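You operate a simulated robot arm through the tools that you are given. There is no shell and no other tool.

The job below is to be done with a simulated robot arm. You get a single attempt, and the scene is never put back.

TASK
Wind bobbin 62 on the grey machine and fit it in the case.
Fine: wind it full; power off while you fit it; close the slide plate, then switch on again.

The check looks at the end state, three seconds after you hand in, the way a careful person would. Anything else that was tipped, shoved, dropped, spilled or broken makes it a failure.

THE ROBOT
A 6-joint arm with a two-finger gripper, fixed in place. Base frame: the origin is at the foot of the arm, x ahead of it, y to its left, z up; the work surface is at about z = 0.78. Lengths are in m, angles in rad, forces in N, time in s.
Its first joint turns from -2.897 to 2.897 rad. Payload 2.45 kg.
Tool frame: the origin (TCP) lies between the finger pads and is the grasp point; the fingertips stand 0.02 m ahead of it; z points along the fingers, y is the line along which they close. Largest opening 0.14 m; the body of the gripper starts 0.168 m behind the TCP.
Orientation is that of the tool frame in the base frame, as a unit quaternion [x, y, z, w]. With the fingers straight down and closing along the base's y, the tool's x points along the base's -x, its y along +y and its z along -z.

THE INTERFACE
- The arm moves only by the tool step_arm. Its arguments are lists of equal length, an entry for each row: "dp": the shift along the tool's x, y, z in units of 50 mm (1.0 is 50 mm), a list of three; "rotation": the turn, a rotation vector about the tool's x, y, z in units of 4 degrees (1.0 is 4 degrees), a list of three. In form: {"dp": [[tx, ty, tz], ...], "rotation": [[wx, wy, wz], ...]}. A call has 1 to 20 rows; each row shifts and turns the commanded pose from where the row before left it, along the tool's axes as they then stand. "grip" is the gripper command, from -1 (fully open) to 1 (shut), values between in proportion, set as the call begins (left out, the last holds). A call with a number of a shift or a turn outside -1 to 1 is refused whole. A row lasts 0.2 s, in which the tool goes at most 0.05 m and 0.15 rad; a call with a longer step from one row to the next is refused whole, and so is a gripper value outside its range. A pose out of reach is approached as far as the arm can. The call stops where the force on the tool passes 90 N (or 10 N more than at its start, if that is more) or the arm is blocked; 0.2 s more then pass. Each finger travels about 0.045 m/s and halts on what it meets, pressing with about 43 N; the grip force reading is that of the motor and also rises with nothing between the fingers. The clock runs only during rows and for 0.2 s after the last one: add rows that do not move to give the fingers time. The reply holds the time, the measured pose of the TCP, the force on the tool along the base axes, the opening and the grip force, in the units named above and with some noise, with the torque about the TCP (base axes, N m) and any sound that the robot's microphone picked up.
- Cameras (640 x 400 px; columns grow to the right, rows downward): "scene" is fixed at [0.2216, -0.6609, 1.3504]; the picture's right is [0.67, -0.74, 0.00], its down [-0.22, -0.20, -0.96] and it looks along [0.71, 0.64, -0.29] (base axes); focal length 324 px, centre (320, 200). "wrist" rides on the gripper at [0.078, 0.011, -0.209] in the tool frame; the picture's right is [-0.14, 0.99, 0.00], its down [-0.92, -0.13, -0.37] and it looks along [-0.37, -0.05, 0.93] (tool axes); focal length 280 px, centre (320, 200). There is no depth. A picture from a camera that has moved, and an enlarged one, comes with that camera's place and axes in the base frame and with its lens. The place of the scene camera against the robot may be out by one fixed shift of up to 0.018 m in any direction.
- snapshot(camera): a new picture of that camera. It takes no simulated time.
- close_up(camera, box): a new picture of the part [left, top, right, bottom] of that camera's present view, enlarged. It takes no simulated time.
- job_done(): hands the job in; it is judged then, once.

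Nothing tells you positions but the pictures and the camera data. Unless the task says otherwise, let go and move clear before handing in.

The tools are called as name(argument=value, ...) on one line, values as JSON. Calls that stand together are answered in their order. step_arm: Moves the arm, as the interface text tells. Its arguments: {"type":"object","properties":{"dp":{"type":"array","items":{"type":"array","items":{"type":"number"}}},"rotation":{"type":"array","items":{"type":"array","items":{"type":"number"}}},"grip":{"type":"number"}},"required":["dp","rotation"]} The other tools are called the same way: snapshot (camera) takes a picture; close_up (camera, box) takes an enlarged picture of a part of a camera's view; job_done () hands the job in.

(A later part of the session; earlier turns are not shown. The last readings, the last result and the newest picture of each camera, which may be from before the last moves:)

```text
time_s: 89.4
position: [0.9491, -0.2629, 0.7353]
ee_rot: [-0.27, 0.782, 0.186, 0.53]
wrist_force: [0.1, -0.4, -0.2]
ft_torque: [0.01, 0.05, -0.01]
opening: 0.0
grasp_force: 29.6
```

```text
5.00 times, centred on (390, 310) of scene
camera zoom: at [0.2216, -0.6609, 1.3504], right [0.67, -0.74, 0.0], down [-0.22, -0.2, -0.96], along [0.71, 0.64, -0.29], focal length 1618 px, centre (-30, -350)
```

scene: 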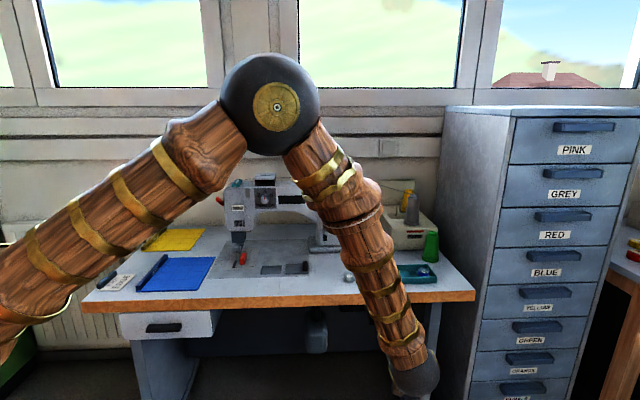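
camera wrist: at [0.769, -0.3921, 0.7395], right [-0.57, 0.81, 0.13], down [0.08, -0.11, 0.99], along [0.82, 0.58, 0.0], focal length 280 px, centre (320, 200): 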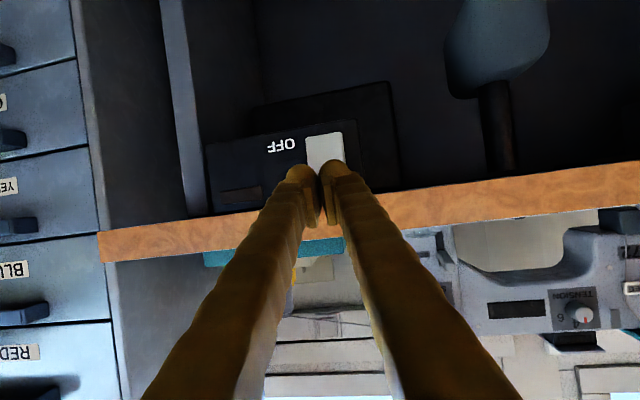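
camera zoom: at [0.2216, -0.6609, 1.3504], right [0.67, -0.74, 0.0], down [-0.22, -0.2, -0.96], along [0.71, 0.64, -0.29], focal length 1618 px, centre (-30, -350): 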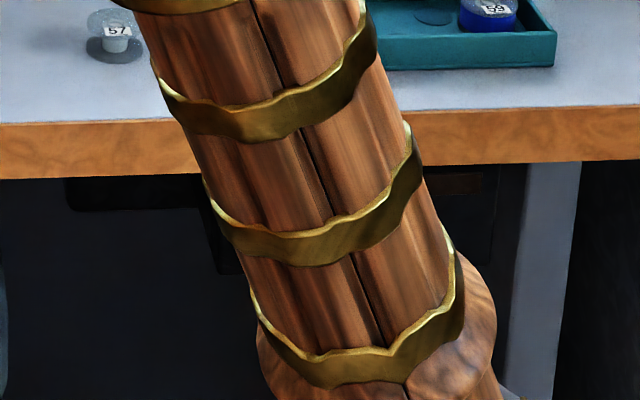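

The fingertips are lined up with the upper (ON) half of the rocker, about 5–6 cm away. I'll approach most of the way, then press in small steps and listen/watch for the switch.

step_arm(dp=[[0, 0.0, 0.4], [0, 0, 0.4], [0, 0, 0]], rotation=[[0, 0, 0], [0, 0, 0], [0, 0, 0]])

step_arm(dp=[[0, 0, 0.08], [0, 0, 0.08], [0, 0, 0]], rotation=[[0, 0, 0], [0, 0, 0], [0, 0, 0]])

close_up(camera="wrist", box=[240, 110, 400, 210])

```text
time_s: 90.2
position: [0.9773, -0.24, 0.72]
ee_rot: [-0.27, 0.782, 0.186, 0.53]
wrist_force: [-0.8, -0.3, -0.1]
ft_torque: [0.02, 0.0, -0.01]
opening: 0.0
grasp_force: 29.1
```

```text
time_s: 91.0
position: [0.984, -0.2346, 0.7166]
ee_rot: [-0.269, 0.782, 0.186, 0.531]
wrist_force: [0.0, -2.0, 0.5]
ft_torque: [-0.02, -0.04, 0.02]
opening: 0.0002
grasp_force: 29.1
```

```text
4.00 times, centred on (320, 160) of wrist
camera zoom: at [0.8028, -0.3644, 0.7216], right [-0.57, 0.81, 0.13], down [0.08, -0.11, 0.99], along [0.82, 0.58, 0.0], focal length 1122 px, centre (320, 360)
```

zoom: 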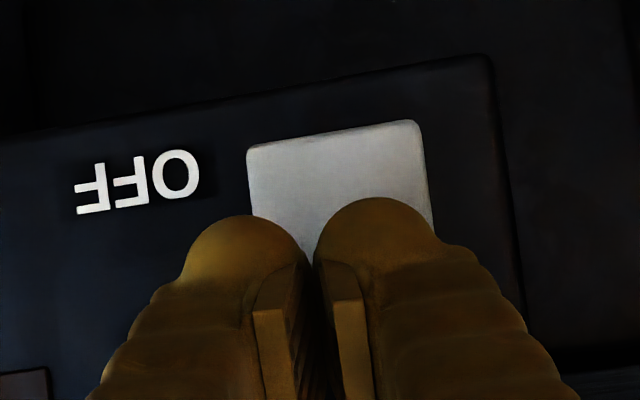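

step_arm(dp=[[0, 0, 0.08], [0, 0, 0]], rotation=[[0, 0, 0], [0, 0, 0]])

step_arm(dp=[[0, 0, 0.08], [0, 0, 0]], rotation=[[0, 0, 0], [0, 0, 0]])

close_up(camera="wrist", box=[240, 110, 400, 210])

```text
time_s: 91.6
position: [0.9854, -0.2318, 0.7151]
ee_rot: [-0.27, 0.782, 0.186, 0.53]
wrist_force: [0.0, 0.8, -0.2]
ft_torque: [-0.02, -0.01, -0.01]
opening: 0.0
grasp_force: 29.1
```

```text
time_s: 92.2
position: [0.9875, -0.232, 0.7143]
ee_rot: [-0.269, 0.782, 0.186, 0.531]
wrist_force: [-36.2, -16.7, 13.5]
ft_torque: [0.4, -0.33, 0.59]
opening: 0.0
grasp_force: 29.6
```

```text
4.00 times, centred on (320, 160) of wrist
camera zoom: at [0.807, -0.361, 0.7193], right [-0.57, 0.81, 0.13], down [0.08, -0.11, 0.99], along [0.82, 0.58, 0.0], focal length 1122 px, centre (320, 360)
```

zoom: 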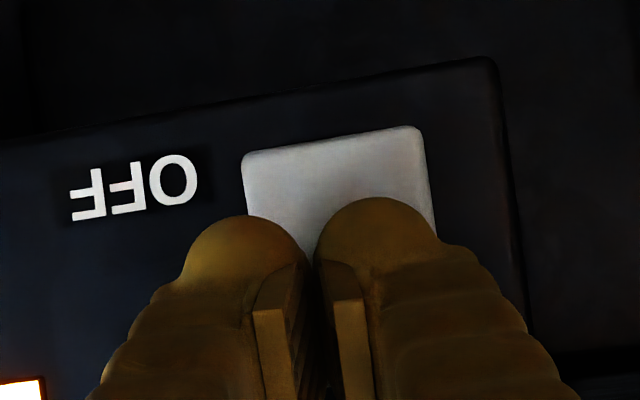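

The power lamp has lit: the machine is on. I'll back off from the rocker and watch the winder.

step_arm(dp=[[0, 0, -0.3], [0, 0, -0.5], [0, 0, -0.5], [0, 0, 0]], rotation=[[0, 0, 0], [0, 0, 0], [0, 0, 0], [0, 0, 0]])

snapshot(camera="wrist")

snapshot(camera="scene")

close_up(camera="scene", box=[310, 160, 374, 200])

```text
time_s: 93.2
position: [0.9391, -0.2673, 0.7367]
ee_rot: [-0.27, 0.782, 0.187, 0.53]
wrist_force: [0.6, 1.1, 1.1]
ft_torque: [0.0, -0.01, 0.0]
opening: 0.0
grasp_force: 29.3
```

```text
taken
camera wrist: at [0.7584, -0.3971, 0.7419], right [-0.57, 0.81, 0.13], down [0.08, -0.11, 0.99], along [0.82, 0.58, 0.0], focal length 280 px, centre (320, 200)
```

wrist: 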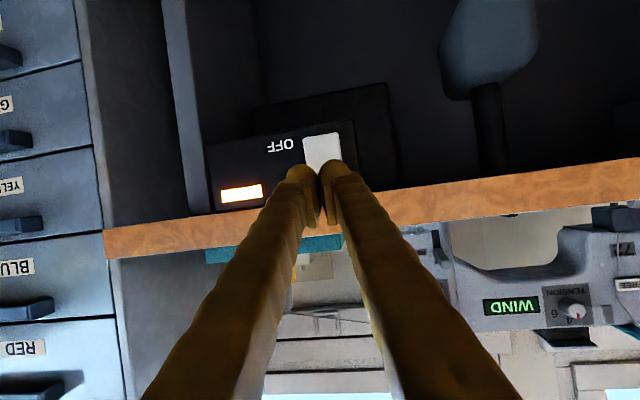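

```text
taken
```

scene: 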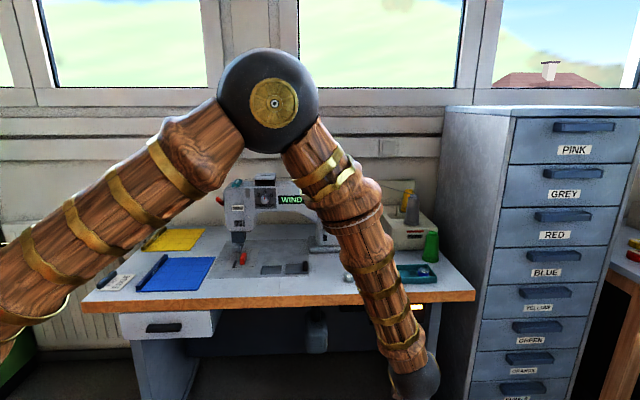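

```text
10.00 times, centred on (342, 180) of scene
camera zoom: at [0.2216, -0.6609, 1.3504], right [0.67, -0.74, 0.0], down [-0.22, -0.2, -0.96], along [0.71, 0.64, -0.29], focal length 3236 px, centre (100, 400)
```

zoom: 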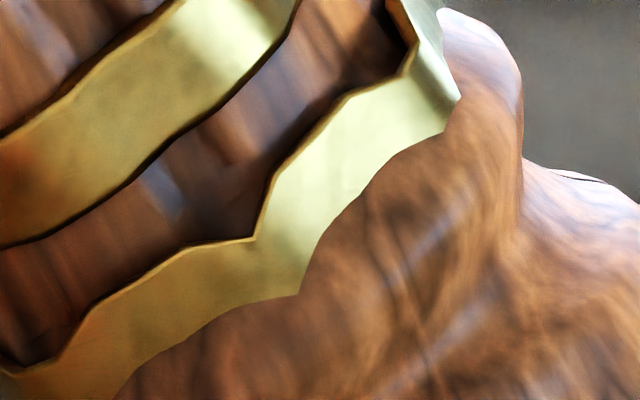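

The display on the machine now reads WIND. My arm blocks the view of the spindle, so I'll wait a little and see what the display and microphone say.

step_arm(dp=[[0, 0, 0], [0, 0, 0], [0, 0, 0], [0, 0, 0], [0, 0, 0], [0, 0, 0], [0, 0, 0], [0, 0, 0], [0, 0, 0], [0, 0, 0]], rotation=[[0, 0, 0], [0, 0, 0], [0, 0, 0], [0, 0, 0], [0, 0, 0], [0, 0, 0], [0, 0, 0], [0, 0, 0], [0, 0, 0], [0, 0, 0]])

close_up(camera="wrist", box=[440, 160, 600, 340])

close_up(camera="wrist", box=[200, 100, 360, 220])

```text
time_s: 95.4
position: [0.9388, -0.2679, 0.7383]
ee_rot: [-0.269, 0.782, 0.186, 0.531]
wrist_force: [0.6, 0.9, 0.3]
ft_torque: [-0.01, -0.01, -0.01]
opening: 0.0
grasp_force: 29.4
```

```text
2.22 times, centred on (520, 250) of wrist
camera zoom: at [0.7585, -0.3972, 0.742], right [-0.57, 0.81, 0.13], down [0.08, -0.11, 0.99], along [0.82, 0.58, 0.0], focal length 623 px, centre (-124, 89)
```

zoom: 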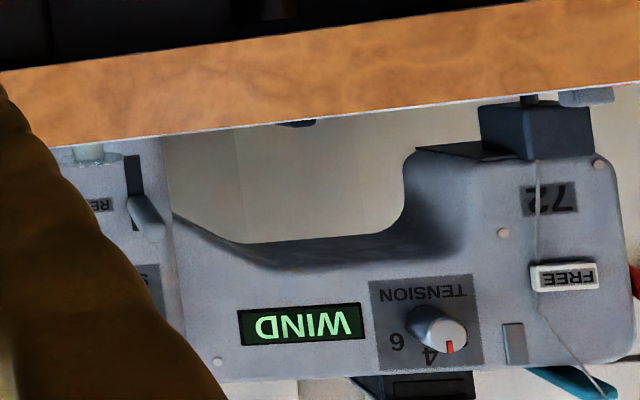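

```text
3.33 times, centred on (280, 160) of wrist
camera zoom: at [0.7585, -0.3972, 0.742], right [-0.57, 0.81, 0.13], down [0.08, -0.11, 0.99], along [0.82, 0.58, 0.0], focal length 935 px, centre (453, 333)
```

zoom: 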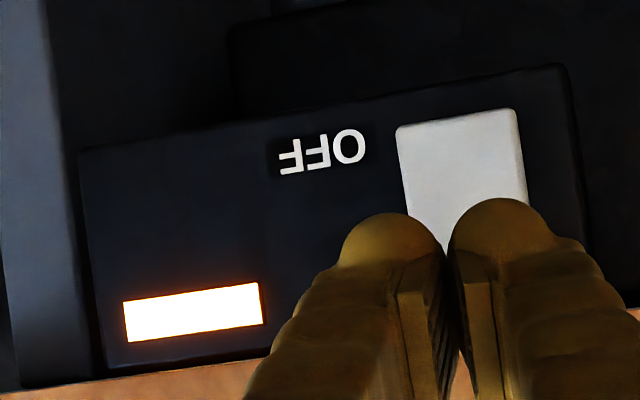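

step_arm(dp=[[-0.706, 0.358, -0.456], [-0.706, 0.358, -0.456], [-0.706, 0.358, -0.456], [-0.706, 0.358, -0.456], [-0.706, 0.358, -0.456], [-0.706, 0.358, -0.456], [-0.706, 0.358, -0.456], [-0.706, 0.358, -0.456], [0, 0, 0]], rotation=[[0, 0, 0], [0, 0, 0], [0, 0, 0], [0, 0, 0], [0, 0, 0], [0, 0, 0], [0, 0, 0], [0, 0, 0], [0, 0, 0]])

snapshot(camera="wrist")

snapshot(camera="scene")

```text
time_s: 97.4
position: [0.8031, -0.1967, 1.0667]
ee_rot: [-0.269, 0.782, 0.186, 0.531]
wrist_force: [-0.3, 0.3, -0.4]
ft_torque: [-0.03, -0.01, -0.01]
opening: 0.0002
grasp_force: 28.8
```

```text
taken
camera wrist: at [0.6228, -0.3274, 1.0722], right [-0.57, 0.81, 0.13], down [0.08, -0.11, 0.99], along [0.82, 0.58, 0.0], focal length 280 px, centre (320, 200)
```

wrist: 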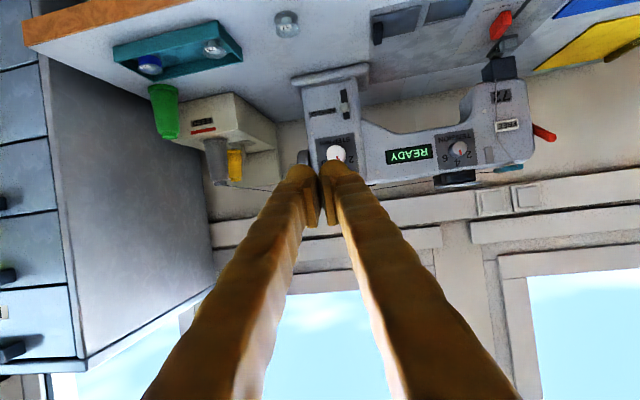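

```text
taken
```

scene: 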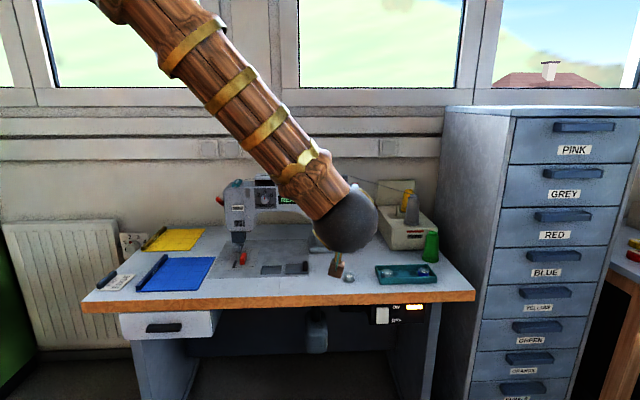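

The display changed from WIND to READY, which suggests the bobbin is full and the winder stopped. I'll rise to get a direct look at the bobbin.

step_arm(dp=[[-0.807, 0, -0.316], [-0.807, 0, -0.316], [-0.807, 0, -0.316], [0, 0, 0]], rotation=[[0, 0, 0], [0, 0, 0], [0, 0, 0], [0, 0, 0]])

snapshot(camera="wrist")

close_up(camera="scene", box=[280, 160, 376, 220])

```text
time_s: 98.4
position: [0.8024, -0.1993, 1.1971]
ee_rot: [-0.27, 0.782, 0.187, 0.53]
wrist_force: [0.2, 0.5, -0.5]
ft_torque: [0.03, -0.01, -0.03]
opening: 0.0
grasp_force: 29.8
```

```text
taken
camera wrist: at [0.6224, -0.3283, 1.2024], right [-0.57, 0.81, 0.13], down [0.08, -0.11, 0.99], along [0.82, 0.58, 0.0], focal length 280 px, centre (320, 200)
```

wrist: 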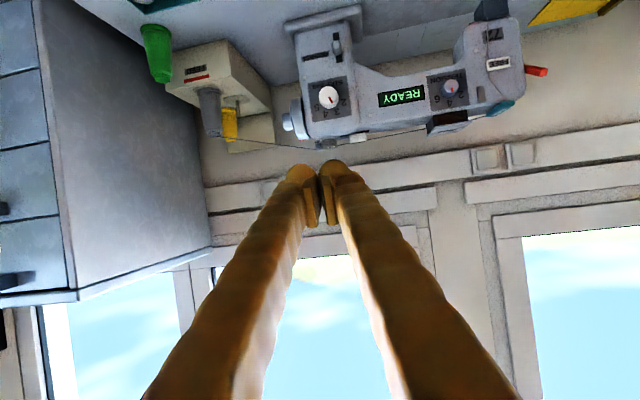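

```text
6.67 times, centred on (328, 190) of scene
camera zoom: at [0.2216, -0.6609, 1.3504], right [0.67, -0.74, 0.0], down [-0.22, -0.2, -0.96], along [0.71, 0.64, -0.29], focal length 2157 px, centre (267, 267)
```

zoom: 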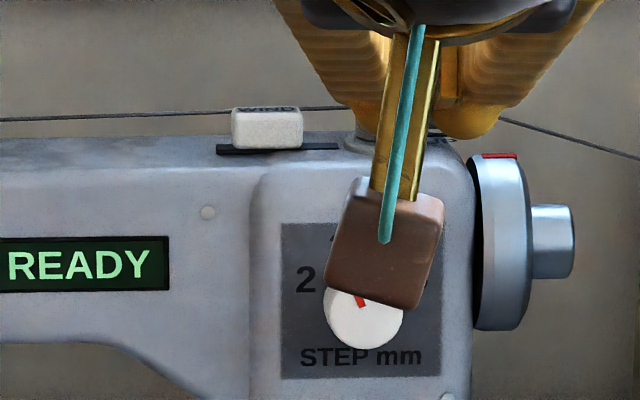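

close_up(camera="wrist", box=[270, 100, 390, 175])

```text
5.33 times, centred on (330, 138) of wrist
camera zoom: at [0.6224, -0.3283, 1.2024], right [-0.57, 0.81, 0.13], down [0.08, -0.11, 0.99], along [0.82, 0.58, 0.0], focal length 1495 px, centre (267, 533)
```

zoom: 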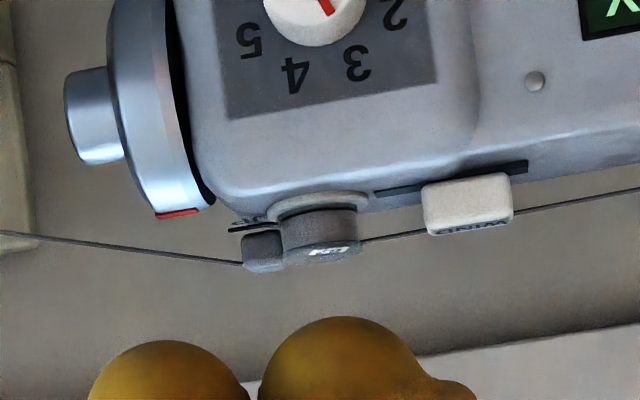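

Bobbin 62 is wound full with grey thread, and the WIND block has popped back out by itself. Now I'll return to the rocker to switch the power off before fitting it.

step_arm(dp=[[0.7125, -0.238, 0.4175], [0.7125, -0.238, 0.4175], [0.7125, -0.238, 0.4175], [0.7125, -0.238, 0.4175], [0.7125, -0.238, 0.4175], [0.7125, -0.238, 0.4175], [0.7125, -0.238, 0.4175], [0.7125, -0.238, 0.4175], [0.7125, -0.238, 0.4175], [0.7125, -0.238, 0.4175], [0.7125, -0.238, 0.4175], [0.7125, -0.238, 0.4175], [0, 0, 0]], rotation=[[0, 0, 0], [0, 0, 0], [0, 0, 0], [0, 0, 0], [0, 0, 0], [0, 0, 0], [0, 0, 0], [0, 0, 0], [0, 0, 0], [0, 0, 0], [0, 0, 0], [0, 0, 0], [0, 0, 0]])

close_up(camera="wrist", box=[200, 100, 400, 225])

```text
time_s: 101.2
position: [0.9495, -0.2601, 0.7105]
ee_rot: [-0.269, 0.782, 0.186, 0.531]
wrist_force: [0.8, 0.0, -0.1]
ft_torque: [0.0, 0.0, -0.01]
opening: 0.0002
grasp_force: 28.9
```

```text
3.20 times, centred on (300, 162) of wrist
camera zoom: at [0.7694, -0.3896, 0.7146], right [-0.57, 0.81, 0.13], down [0.08, -0.11, 0.99], along [0.82, 0.58, 0.0], focal length 897 px, centre (384, 320)
```

zoom: 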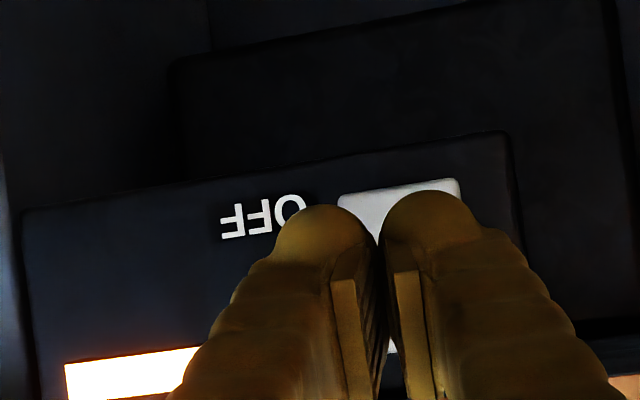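

step_arm(dp=[[0, -0.05, 0.35], [0, -0.05, 0.35], [0, 0, 0.08], [0, 0, 0]], rotation=[[0, 0, 0], [0, 0, 0], [0, 0, 0], [0, 0, 0]])

step_arm(dp=[[0, 0, 0.08], [0, 0, 0]], rotation=[[0, 0, 0], [0, 0, 0]])

step_arm(dp=[[0, 0, 0.08], [0, 0, 0]], rotation=[[0, 0, 0], [0, 0, 0]])

close_up(camera="wrist", box=[200, 100, 400, 225])

```text
time_s: 102.2
position: [0.9808, -0.2434, 0.6945]
ee_rot: [-0.27, 0.782, 0.186, 0.531]
wrist_force: [-0.3, -0.1, 0.0]
ft_torque: [0.03, -0.01, 0.0]
opening: 0.0
grasp_force: 29.4
```

```text
time_s: 102.8
position: [0.9835, -0.241, 0.6929]
ee_rot: [-0.269, 0.782, 0.185, 0.531]
wrist_force: [0.8, 0.2, 0.3]
ft_torque: [-0.03, -0.03, -0.02]
opening: 0.0001
grasp_force: 28.9
```

```text
time_s: 103.4
position: [0.9846, -0.2384, 0.6903]
ee_rot: [-0.27, 0.782, 0.186, 0.531]
wrist_force: [0.1, -0.8, 0.1]
ft_torque: [-0.05, -0.01, 0.0]
opening: 0.0
grasp_force: 29.2
```

```text
3.20 times, centred on (300, 162) of wrist
camera zoom: at [0.8054, -0.3671, 0.6959], right [-0.57, 0.81, 0.13], down [0.08, -0.11, 0.99], along [0.82, 0.58, 0.0], focal length 897 px, centre (384, 320)
```

zoom: 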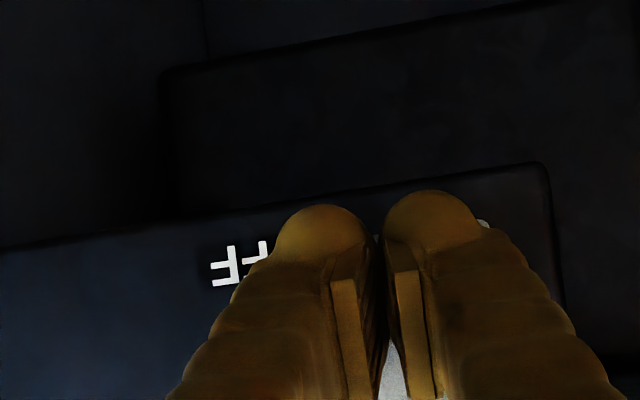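

step_arm(dp=[[0, 0, 0.08], [0, 0, 0]], rotation=[[0, 0, 0], [0, 0, 0]])

snapshot(camera="wrist")

close_up(camera="scene", box=[240, 170, 440, 345])

```text
time_s: 104.0
position: [0.9871, -0.2371, 0.6875]
ee_rot: [-0.269, 0.783, 0.186, 0.529]
wrist_force: [-26.9, -16.7, -8.2]
ft_torque: [-0.02, -0.11, 0.45]
opening: 0.0
grasp_force: 29.4
```

```text
taken
camera wrist: at [0.807, -0.3659, 0.6935], right [-0.57, 0.81, 0.13], down [0.08, -0.11, 0.99], along [0.82, 0.58, 0.0], focal length 280 px, centre (320, 200)
```

wrist: 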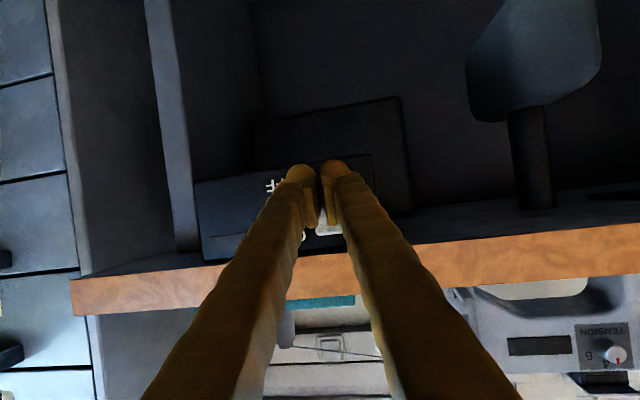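

```text
2.29 times, centred on (340, 258) of scene
camera zoom: at [0.2216, -0.6609, 1.3504], right [0.67, -0.74, 0.0], down [-0.22, -0.2, -0.96], along [0.71, 0.64, -0.29], focal length 740 px, centre (274, 69)
```

zoom: 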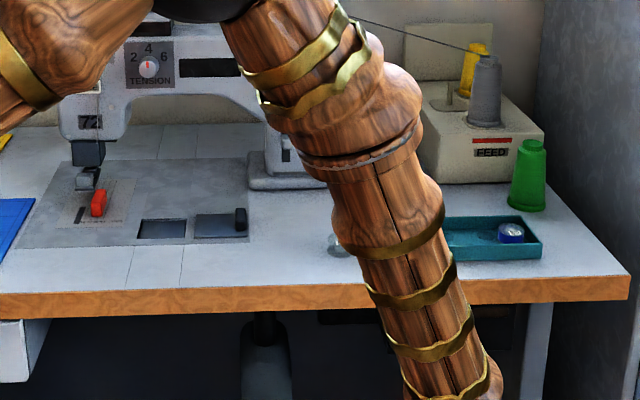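

The display is blank and the lamp is out: power is off. I'll back away and go have a close look at the bobbin-case opening in the bed before fetching the bobbin.

step_arm(dp=[[0, 0, -0.5], [0, 0, -0.5], [-0.706, 0.358, -0.456], [-0.706, 0.358, -0.456], [-0.706, 0.358, -0.456], [-0.706, 0.358, -0.456], [-0.706, 0.358, -0.456], [-0.706, 0.358, -0.456], [-0.706, 0.358, -0.456], [-0.706, 0.358, -0.456], [-0.706, 0.3, -0.3], [0, 0, 0]], rotation=[[0, 0, 0], [0, 0, 0], [0, 0, 0], [0, 0, 0], [0, 0, 0], [0, 0, 0], [0, 0, 0], [0, 0, 0], [0, 0, 0], [0, 0, 0], [0, 0, 0], [0, 0, 0]])

close_up(camera="scene", box=[360, 290, 440, 340])

```text
time_s: 106.6
position: [0.8014, -0.1841, 1.0771]
ee_rot: [-0.27, 0.782, 0.186, 0.53]
wrist_force: [-0.6, 0.5, -0.1]
ft_torque: [-0.01, -0.01, 0.0]
opening: 0.0003
grasp_force: 29.2
```

```text
8.00 times, centred on (400, 315) of scene
camera zoom: at [0.2216, -0.6609, 1.3504], right [0.67, -0.74, 0.0], down [-0.22, -0.2, -0.96], along [0.71, 0.64, -0.29], focal length 2589 px, centre (-320, -720)
```

zoom: 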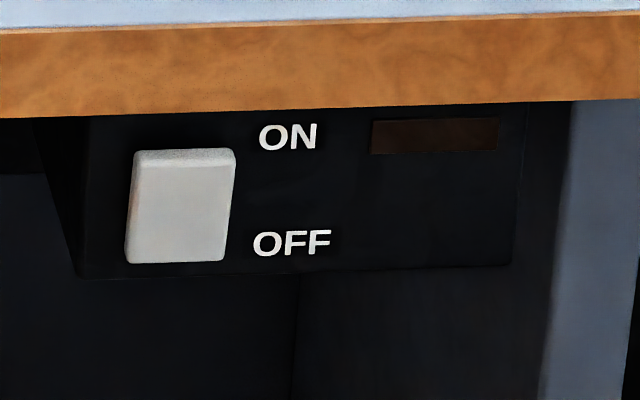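

step_arm(dp=[[0, 0, 0], [0, 0, 0], [0, 0, 0], [0, 0, 0], [0, 0, 0], [0, 0, 0], [0, 0, 0], [0, 0, 0], [0, 0, 0], [0, 0, 0], [0, 0, 0], [0, 0, 0], [-0.453, 0.603, 0.344], [-0.453, 0.603, 0.344], [-0.453, 0.603, 0.344], [-0.453, 0.603, 0.344], [-0.453, 0.603, 0.344], [-0.453, 0.603, 0.344], [-0.453, 0.603, 0.344], [0, 0, 0]], rotation=[[0, 1, 0], [0, 1, 0], [0, 1, 0], [0, 1, 0], [0, 1, 0], [0, 1, 0], [0, 1, 0], [0, 1, 0], [0, 1, 0], [0, 1, 0], [0, 1, 0], [0, 1, 0], [0, 0, 0], [0, 0, 0], [0, 0, 0], [0, 0, 0], [0, 0, 0], [0, 0, 0], [0, 0, 0], [0, 0, 0]])

snapshot(camera="wrist")

snapshot(camera="scene")

```text
time_s: 110.8
position: [0.8225, 0.102, 1.0216]
ee_rot: [-0.321, 0.93, 0.06, 0.166]
wrist_force: [0.5, -0.4, -0.4]
ft_torque: [-0.01, -0.01, 0.0]
opening: 0.0
grasp_force: 29.6
```

```text
taken
camera wrist: at [0.7032, 0.0198, 1.1909], right [-0.51, 0.86, 0.05], down [0.66, 0.35, 0.67], along [0.55, 0.38, -0.74], focal length 280 px, centre (320, 200)
```

wrist: 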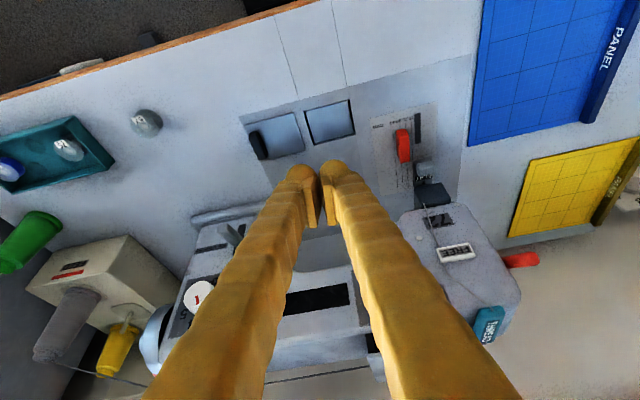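

```text
taken
```

scene: 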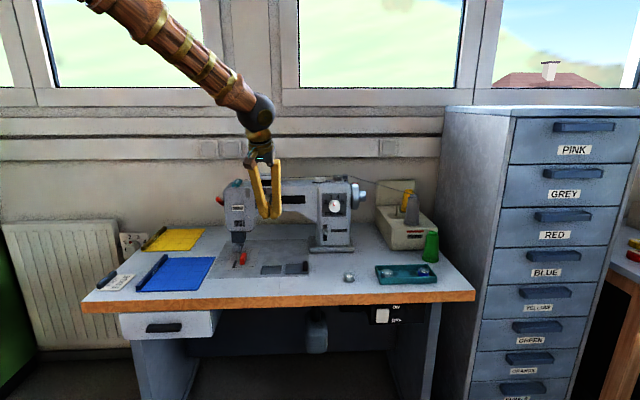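

close_up(camera="wrist", box=[240, 80, 376, 170])

close_up(camera="wrist", box=[295, 90, 365, 150])

close_up(camera="scene", box=[252, 255, 316, 285])

```text
4.44 times, centred on (308, 125) of wrist
camera zoom: at [0.7032, 0.0198, 1.1909], right [-0.51, 0.86, 0.05], down [0.66, 0.35, 0.67], along [0.55, 0.38, -0.74], focal length 1246 px, centre (373, 533)
```

zoom: 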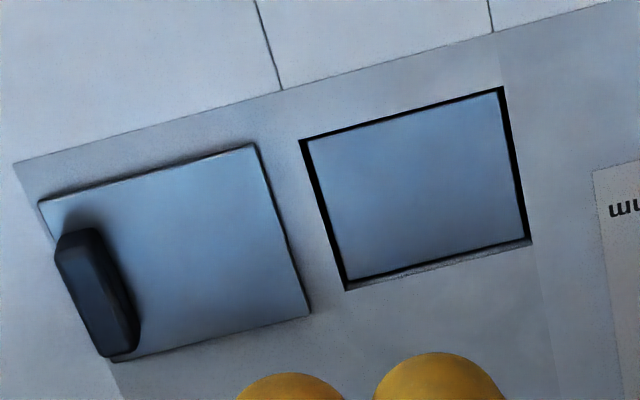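

```text
6.67 times, centred on (330, 120) of wrist
camera zoom: at [0.7032, 0.0198, 1.1909], right [-0.51, 0.86, 0.05], down [0.66, 0.35, 0.67], along [0.55, 0.38, -0.74], focal length 1869 px, centre (253, 733)
```

zoom: 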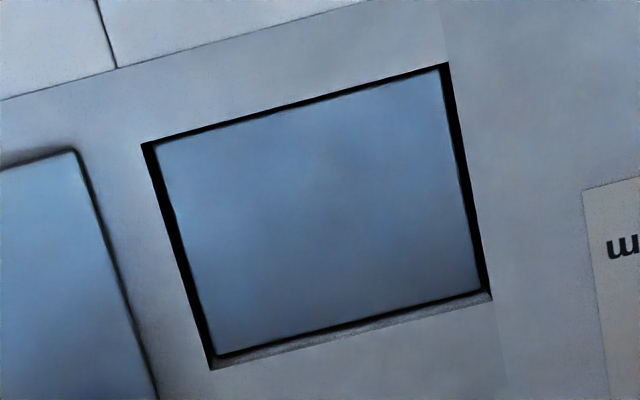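

```text
10.00 times, centred on (284, 270) of scene
camera zoom: at [0.2216, -0.6609, 1.3504], right [0.67, -0.74, 0.0], down [-0.22, -0.2, -0.96], along [0.71, 0.64, -0.29], focal length 3236 px, centre (680, -500)
```

zoom: 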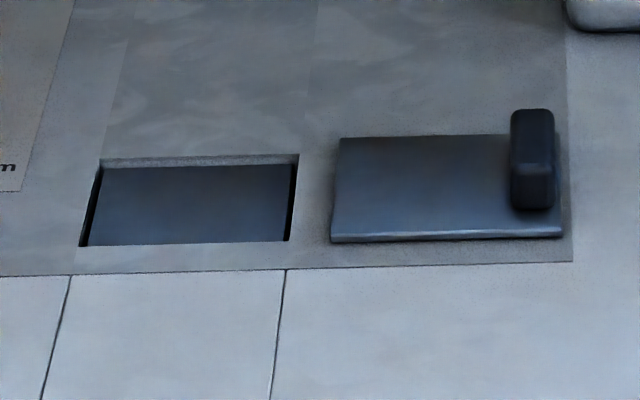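

Power is confirmed off. The opening in the bed measures about 71 × 61 mm, centred near (0.863, 0.160), and the slide plate stands open just to its right. I'll zoom harder into the opening to understand its depth.

close_up(camera="wrist", box=[300, 120, 332, 142])

close_up(camera="wrist", box=[335, 95, 360, 140])

close_up(camera="scene", box=[256, 262, 288, 278])

```text
16.00 times, centred on (316, 131) of wrist
camera zoom: at [0.7032, 0.0198, 1.1909], right [-0.51, 0.86, 0.05], down [0.66, 0.35, 0.67], along [0.55, 0.38, -0.74], focal length 4486 px, centre (384, 1304)
```

zoom: 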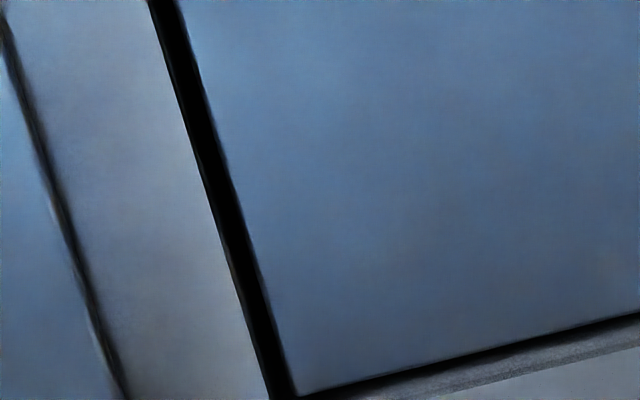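

```text
8.89 times, centred on (348, 118) of wrist
camera zoom: at [0.7032, 0.0198, 1.1909], right [-0.51, 0.86, 0.05], down [0.66, 0.35, 0.67], along [0.55, 0.38, -0.74], focal length 2492 px, centre (76, 933)
```

zoom: 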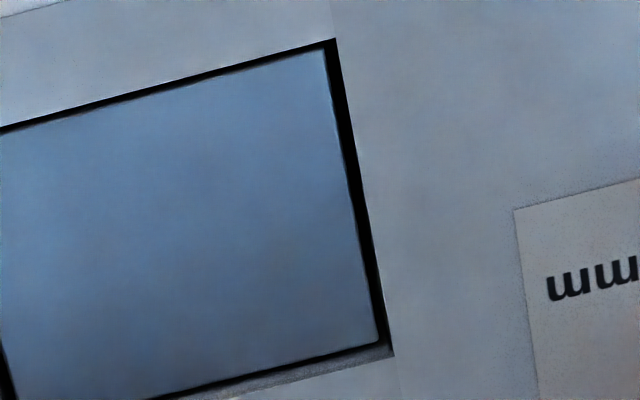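

```text
16.00 times, centred on (272, 270) of scene
camera zoom: at [0.2216, -0.6609, 1.3504], right [0.67, -0.74, 0.0], down [-0.22, -0.2, -0.96], along [0.71, 0.64, -0.29], focal length 5178 px, centre (1088, -920)
```

zoom: 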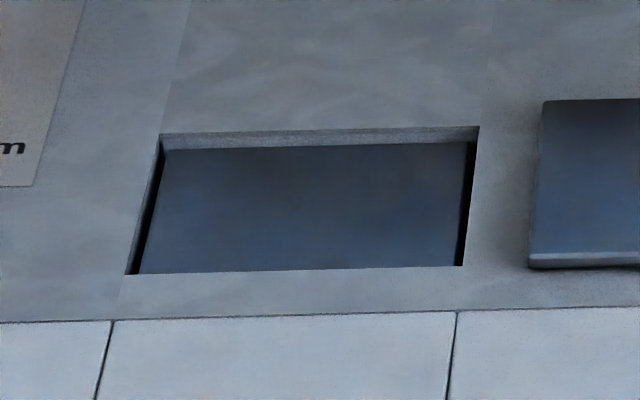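

The opening holds a flush plate only 2–3 mm down with dark gaps around it, so I need to learn how the case opens. A harmless test with the power off is to slide the knobbed plate left and see what it uncovers. First I'll stand the tool vertical and position the closed fingers to the right of its knob.

step_arm(dp=[[0, 0, 0], [0, 0, 0], [0, 0, 0], [0, 0, 0], [0, 0, 0], [0, 0, 0]], rotation=[[0, 1, 0], [0, 1, 0], [0, 1, 0], [0, 1, 0], [0, 0.9, 0], [0, 0, 0]])

```text
time_s: 112.2
position: [0.8216, 0.1013, 1.0205]
ee_rot: [-0.327, 0.945, 0.005, 0.006]
wrist_force: [0.0, -0.3, -1.0]
ft_torque: [0.0, 0.04, 0.0]
opening: 0.0001
grasp_force: 29.4
```

step_arm(dp=[[0, 0, 0], [0, 0, 0], [-0.297, -0.718, 0.36], [-0.297, -0.718, 0.36], [-0.297, -0.718, 0.36], [-0.297, -0.718, 0.36], [-0.297, -0.718, 0.36], [0, 0, 0]], rotation=[[0, 0, -0.85], [0, 0, -0.85], [0, 0, 0], [0, 0, 0], [0, 0, 0], [0, 0, 0], [0, 0, 0], [0, 0, 0]])

snapshot(camera="wrist")

close_up(camera="scene", box=[240, 200, 368, 290])

```text
time_s: 114.0
position: [1.0014, 0.0259, 0.9316]
ee_rot: [-0.383, 0.924, 0.005, 0.006]
wrist_force: [-0.5, 0.6, -0.2]
ft_torque: [0.0, -0.03, -0.01]
opening: 0.0
grasp_force: 29.4
```

```text
taken
camera wrist: at [0.9388, -0.0237, 1.1402], right [-0.6, 0.8, 0.01], down [0.74, 0.56, 0.38], along [0.3, 0.23, -0.92], focal length 280 px, centre (320, 200)
```

wrist: 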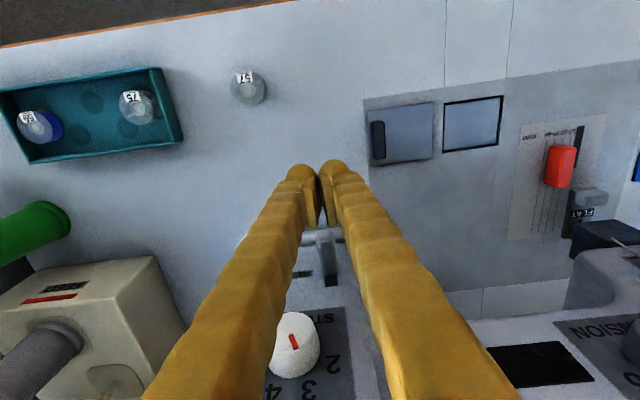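

```text
4.44 times, centred on (304, 245) of scene
camera zoom: at [0.2216, -0.6609, 1.3504], right [0.67, -0.74, 0.0], down [-0.22, -0.2, -0.96], along [0.71, 0.64, -0.29], focal length 1438 px, centre (391, 0)
```

zoom: 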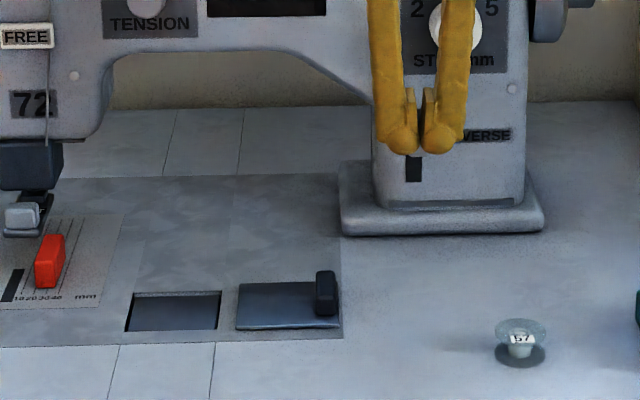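

close_up(camera="wrist", box=[355, 85, 515, 185])

```text
4.00 times, centred on (435, 135) of wrist
camera zoom: at [0.9388, -0.0237, 1.1402], right [-0.6, 0.8, 0.01], down [0.74, 0.56, 0.38], along [0.3, 0.23, -0.92], focal length 1122 px, centre (-140, 460)
```

zoom: 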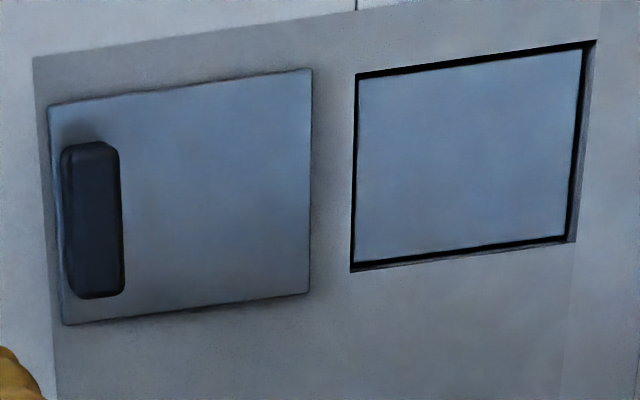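

The knob's right face is at about u=0.626 along the bed, in line with the fingers. I'll go down beside it to about 1 cm above the bed, then push it left in small steps.

step_arm(dp=[[0, 0, 0.77], [0, 0, 0.77], [0, 0, 0.7], [0, 0, 0]], rotation=[[0, 0, 0], [0, 0, 0], [0, 0, 0], [0, 0, 0]])

close_up(camera="scene", box=[270, 225, 350, 285])

snapshot(camera="wrist")

```text
time_s: 115.0
position: [1.0018, 0.0301, 0.8183]
ee_rot: [-0.382, 0.924, 0.006, 0.007]
wrist_force: [0.2, 0.2, -0.5]
ft_torque: [0.01, 0.01, -0.01]
opening: 0.0003
grasp_force: 29.1
```

```text
6.67 times, centred on (310, 255) of scene
camera zoom: at [0.2216, -0.6609, 1.3504], right [0.67, -0.74, 0.0], down [-0.22, -0.2, -0.96], along [0.71, 0.64, -0.29], focal length 2157 px, centre (387, -167)
```

zoom: 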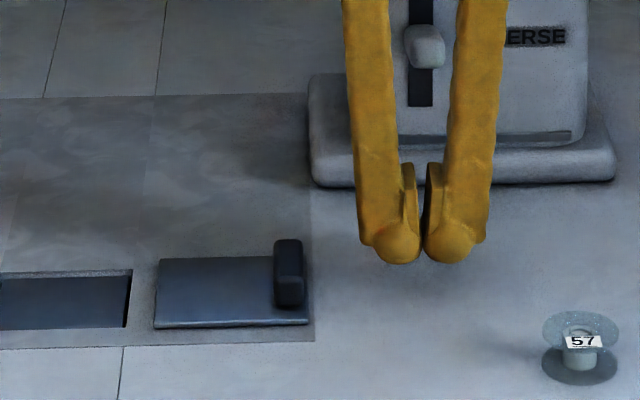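

```text
taken
camera wrist: at [0.9382, -0.02, 1.0266], right [-0.6, 0.8, 0.01], down [0.74, 0.56, 0.38], along [0.3, 0.23, -0.92], focal length 280 px, centre (320, 200)
```

wrist: 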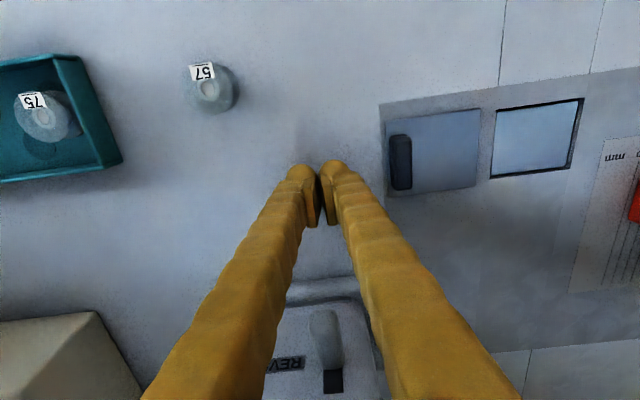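

step_arm(dp=[[0, 0.25, 0], [0, 0.25, 0], [0, 0.1, 0], [0, 0, 0]], rotation=[[0, 0, 0], [0, 0, 0], [0, 0, 0], [0, 0, 0]])

step_arm(dp=[[0, 0.1, 0], [0, 0.1, 0], [0, 0, 0]], rotation=[[0, 0, 0], [0, 0, 0], [0, 0, 0]])

close_up(camera="scene", box=[250, 225, 346, 285])

```text
time_s: 116.0
position: [0.9816, 0.0491, 0.8199]
ee_rot: [-0.383, 0.924, 0.004, 0.007]
wrist_force: [-0.9, 0.0, 0.5]
ft_torque: [-0.02, 0.02, 0.02]
opening: 0.0002
grasp_force: 29.4
```

```text
time_s: 116.8
position: [0.9747, 0.0571, 0.8185]
ee_rot: [-0.382, 0.924, 0.005, 0.007]
wrist_force: [0.4, -0.4, 1.4]
ft_torque: [-0.01, -0.03, -0.02]
opening: 0.0
grasp_force: 29.4
```

```text
6.67 times, centred on (298, 255) of scene
camera zoom: at [0.2216, -0.6609, 1.3504], right [0.67, -0.74, 0.0], down [-0.22, -0.2, -0.96], along [0.71, 0.64, -0.29], focal length 2157 px, centre (467, -167)
```

zoom: 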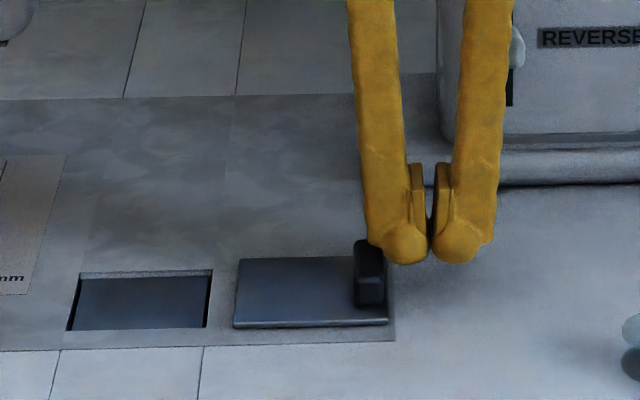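

step_arm(dp=[[0, 0.1, 0], [0, 0.1, 0], [0, 0.1, 0], [0, 0, 0]], rotation=[[0, 0, 0], [0, 0, 0], [0, 0, 0], [0, 0, 0]])

close_up(camera="scene", box=[250, 225, 346, 285])

close_up(camera="wrist", box=[320, 80, 512, 200])

```text
time_s: 117.8
position: [0.9647, 0.0671, 0.8191]
ee_rot: [-0.383, 0.924, 0.005, 0.005]
wrist_force: [0.7, 0.3, 1.2]
ft_torque: [0.03, 0.04, 0.01]
opening: 0.0
grasp_force: 29.0
```

```text
6.67 times, centred on (298, 255) of scene
camera zoom: at [0.2216, -0.6609, 1.3504], right [0.67, -0.74, 0.0], down [-0.22, -0.2, -0.96], along [0.71, 0.64, -0.29], focal length 2157 px, centre (467, -167)
```

zoom: 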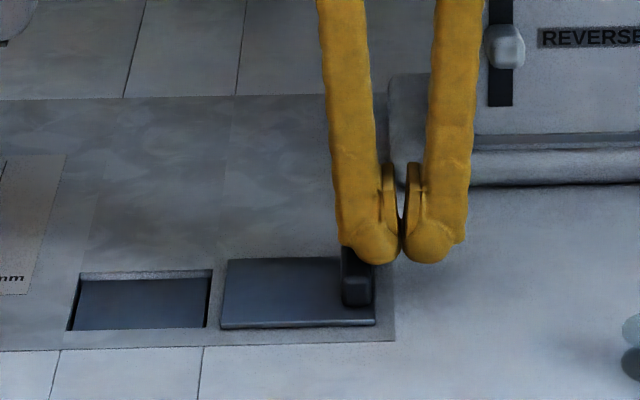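

```text
3.33 times, centred on (416, 140) of wrist
camera zoom: at [0.9006, 0.0178, 1.0278], right [-0.6, 0.8, 0.01], down [0.74, 0.56, 0.38], along [0.3, 0.23, -0.92], focal length 935 px, centre (0, 400)
```

zoom: 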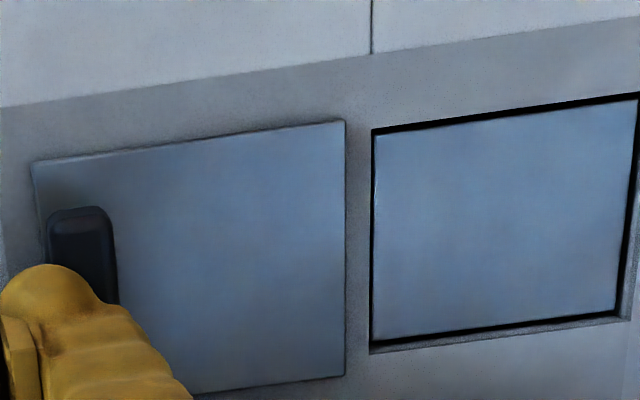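

The plate slides left easily. I'll continue about 40 mm to see what is under its original position and how it passes the opening.

step_arm(dp=[[0, 0.2, 0], [0, 0.2, 0], [0, 0.2, 0], [0, 0.2, 0], [0, 0, 0]], rotation=[[0, 0, 0], [0, 0, 0], [0, 0, 0], [0, 0, 0], [0, 0, 0]])

close_up(camera="scene", box=[240, 235, 336, 285])

close_up(camera="wrist", box=[280, 80, 472, 200])

```text
time_s: 119.0
position: [0.9368, 0.0967, 0.8188]
ee_rot: [-0.383, 0.924, 0.004, 0.005]
wrist_force: [0.1, 0.0, -0.3]
ft_torque: [0.02, 0.01, 0.01]
opening: 0.0
grasp_force: 29.4
```

```text
6.67 times, centred on (288, 260) of scene
camera zoom: at [0.2216, -0.6609, 1.3504], right [0.67, -0.74, 0.0], down [-0.22, -0.2, -0.96], along [0.71, 0.64, -0.29], focal length 2157 px, centre (533, -200)
```

zoom: 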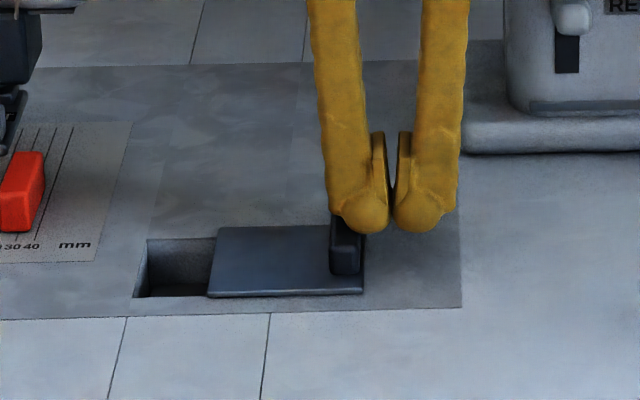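

```text
3.33 times, centred on (376, 140) of wrist
camera zoom: at [0.8729, 0.0467, 1.0272], right [-0.6, 0.8, 0.01], down [0.74, 0.56, 0.38], along [0.3, 0.23, -0.92], focal length 935 px, centre (133, 400)
```

zoom: 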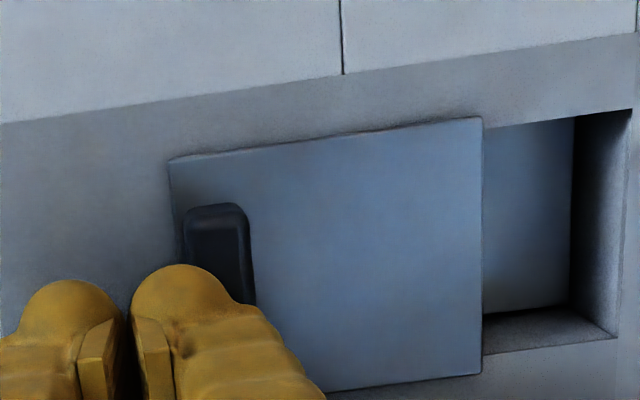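

Very informative: the inset platform sinks as the plate is slid shut, so it is an elevator for the bobbin case. With the plate open the platform is up to receive the bobbin, and closing the plate lowers it under cover. I'll grip the knob and slide the plate fully open again.

step_arm(dp=[[0, -0.06, 0], [0, 0, -0.5], [0, 0, -0.5], [0, 0.29, 0], [0, 0.29, 0], [0, 0, 0], [0, 0, 0]], rotation=[[0, 0, 0], [0, 0, 0], [0, 0, 0], [0, 0, 0], [0, 0, 0], [0, 0, 0], [0, 0, 0]], grip=0.2)

close_up(camera="wrist", box=[200, 80, 440, 230])

close_up(camera="scene", box=[240, 225, 336, 285])

```text
time_s: 120.6
position: [0.9174, 0.1144, 0.8706]
ee_rot: [-0.382, 0.924, 0.005, 0.007]
wrist_force: [0.7, -0.5, -0.7]
ft_torque: [-0.01, 0.01, 0.03]
opening: 0.0558
grasp_force: 0.1
```

```text
2.67 times, centred on (320, 155) of wrist
camera zoom: at [0.8542, 0.064, 1.0782], right [-0.6, 0.8, 0.01], down [0.74, 0.56, 0.38], along [0.3, 0.23, -0.92], focal length 748 px, centre (320, 320)
```

zoom: 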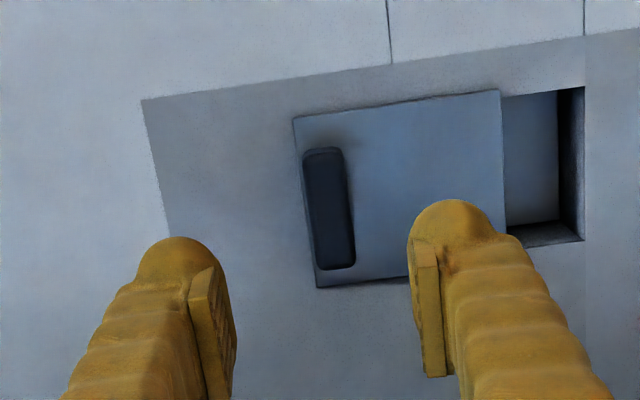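

```text
6.67 times, centred on (288, 255) of scene
camera zoom: at [0.2216, -0.6609, 1.3504], right [0.67, -0.74, 0.0], down [-0.22, -0.2, -0.96], along [0.71, 0.64, -0.29], focal length 2157 px, centre (533, -167)
```

zoom: 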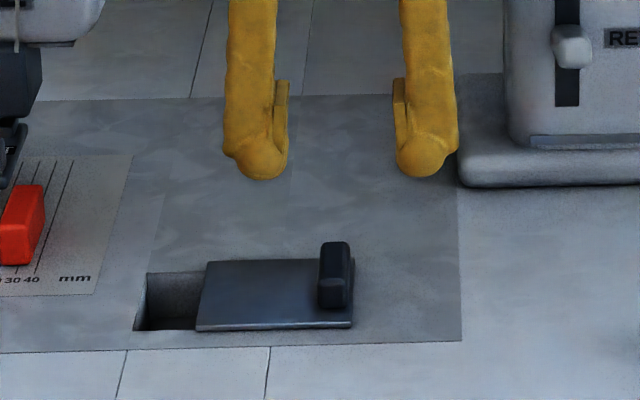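

step_arm(dp=[[0.24, 0.06, 0.3], [0, 0, 0.4], [0, 0, 0.4], [0, 0, 0]], rotation=[[0, 0, 0], [0, 0, 0], [0, 0, 0], [0, 0, 0]])

step_arm(dp=[[0, 0, 0], [0, 0, 0], [0, 0, 0], [0, 0, 0]], rotation=[[0, 0, 0], [0, 0, 0], [0, 0, 0], [0, 0, 0]], grip=0.75)

close_up(camera="scene", box=[240, 225, 336, 285])

```text
time_s: 121.6
position: [0.9064, 0.1075, 0.8137]
ee_rot: [-0.382, 0.924, 0.005, 0.007]
wrist_force: [0.1, -0.3, 0.1]
ft_torque: [0.0, 0.01, 0.03]
opening: 0.0561
grasp_force: 0.0
```

```text
time_s: 122.6
position: [0.9062, 0.1072, 0.815]
ee_rot: [-0.383, 0.924, 0.004, 0.006]
wrist_force: [0.5, 0.2, -0.3]
ft_torque: [-0.02, -0.01, 0.0]
opening: 0.0176
grasp_force: 0.2
```

```text
6.67 times, centred on (288, 255) of scene
camera zoom: at [0.2216, -0.6609, 1.3504], right [0.67, -0.74, 0.0], down [-0.22, -0.2, -0.96], along [0.71, 0.64, -0.29], focal length 2157 px, centre (533, -167)
```

zoom: 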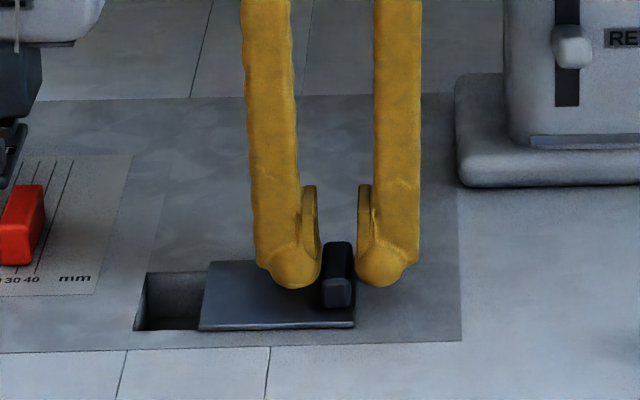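

The fingers straddle the knob. Sliding the plate back to fully open.

step_arm(dp=[[0, -0.2, 0], [0, -0.2, 0], [0, -0.2, 0], [0, -0.2, 0], [0, -0.2, 0], [0, 0, 0]], rotation=[[0, 0, 0], [0, 0, 0], [0, 0, 0], [0, 0, 0], [0, 0, 0], [0, 0, 0]])

close_up(camera="scene", box=[240, 225, 336, 285])

```text
time_s: 124.0
position: [0.9417, 0.0726, 0.8139]
ee_rot: [-0.382, 0.924, 0.004, 0.007]
wrist_force: [-0.8, 0.8, 0.0]
ft_torque: [0.02, -0.03, -0.01]
opening: 0.0179
grasp_force: 0.1
```

```text
6.67 times, centred on (288, 255) of scene
camera zoom: at [0.2216, -0.6609, 1.3504], right [0.67, -0.74, 0.0], down [-0.22, -0.2, -0.96], along [0.71, 0.64, -0.29], focal length 2157 px, centre (533, -167)
```

zoom: 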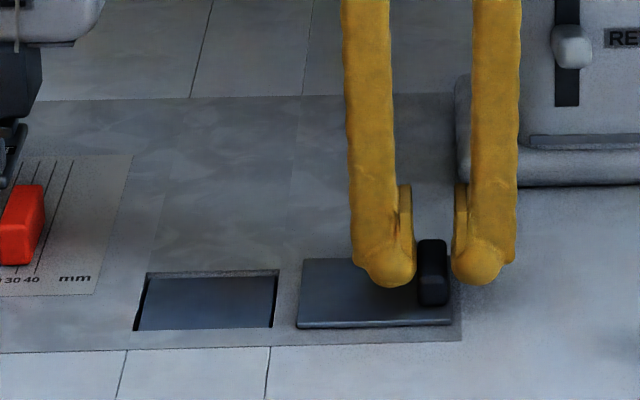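

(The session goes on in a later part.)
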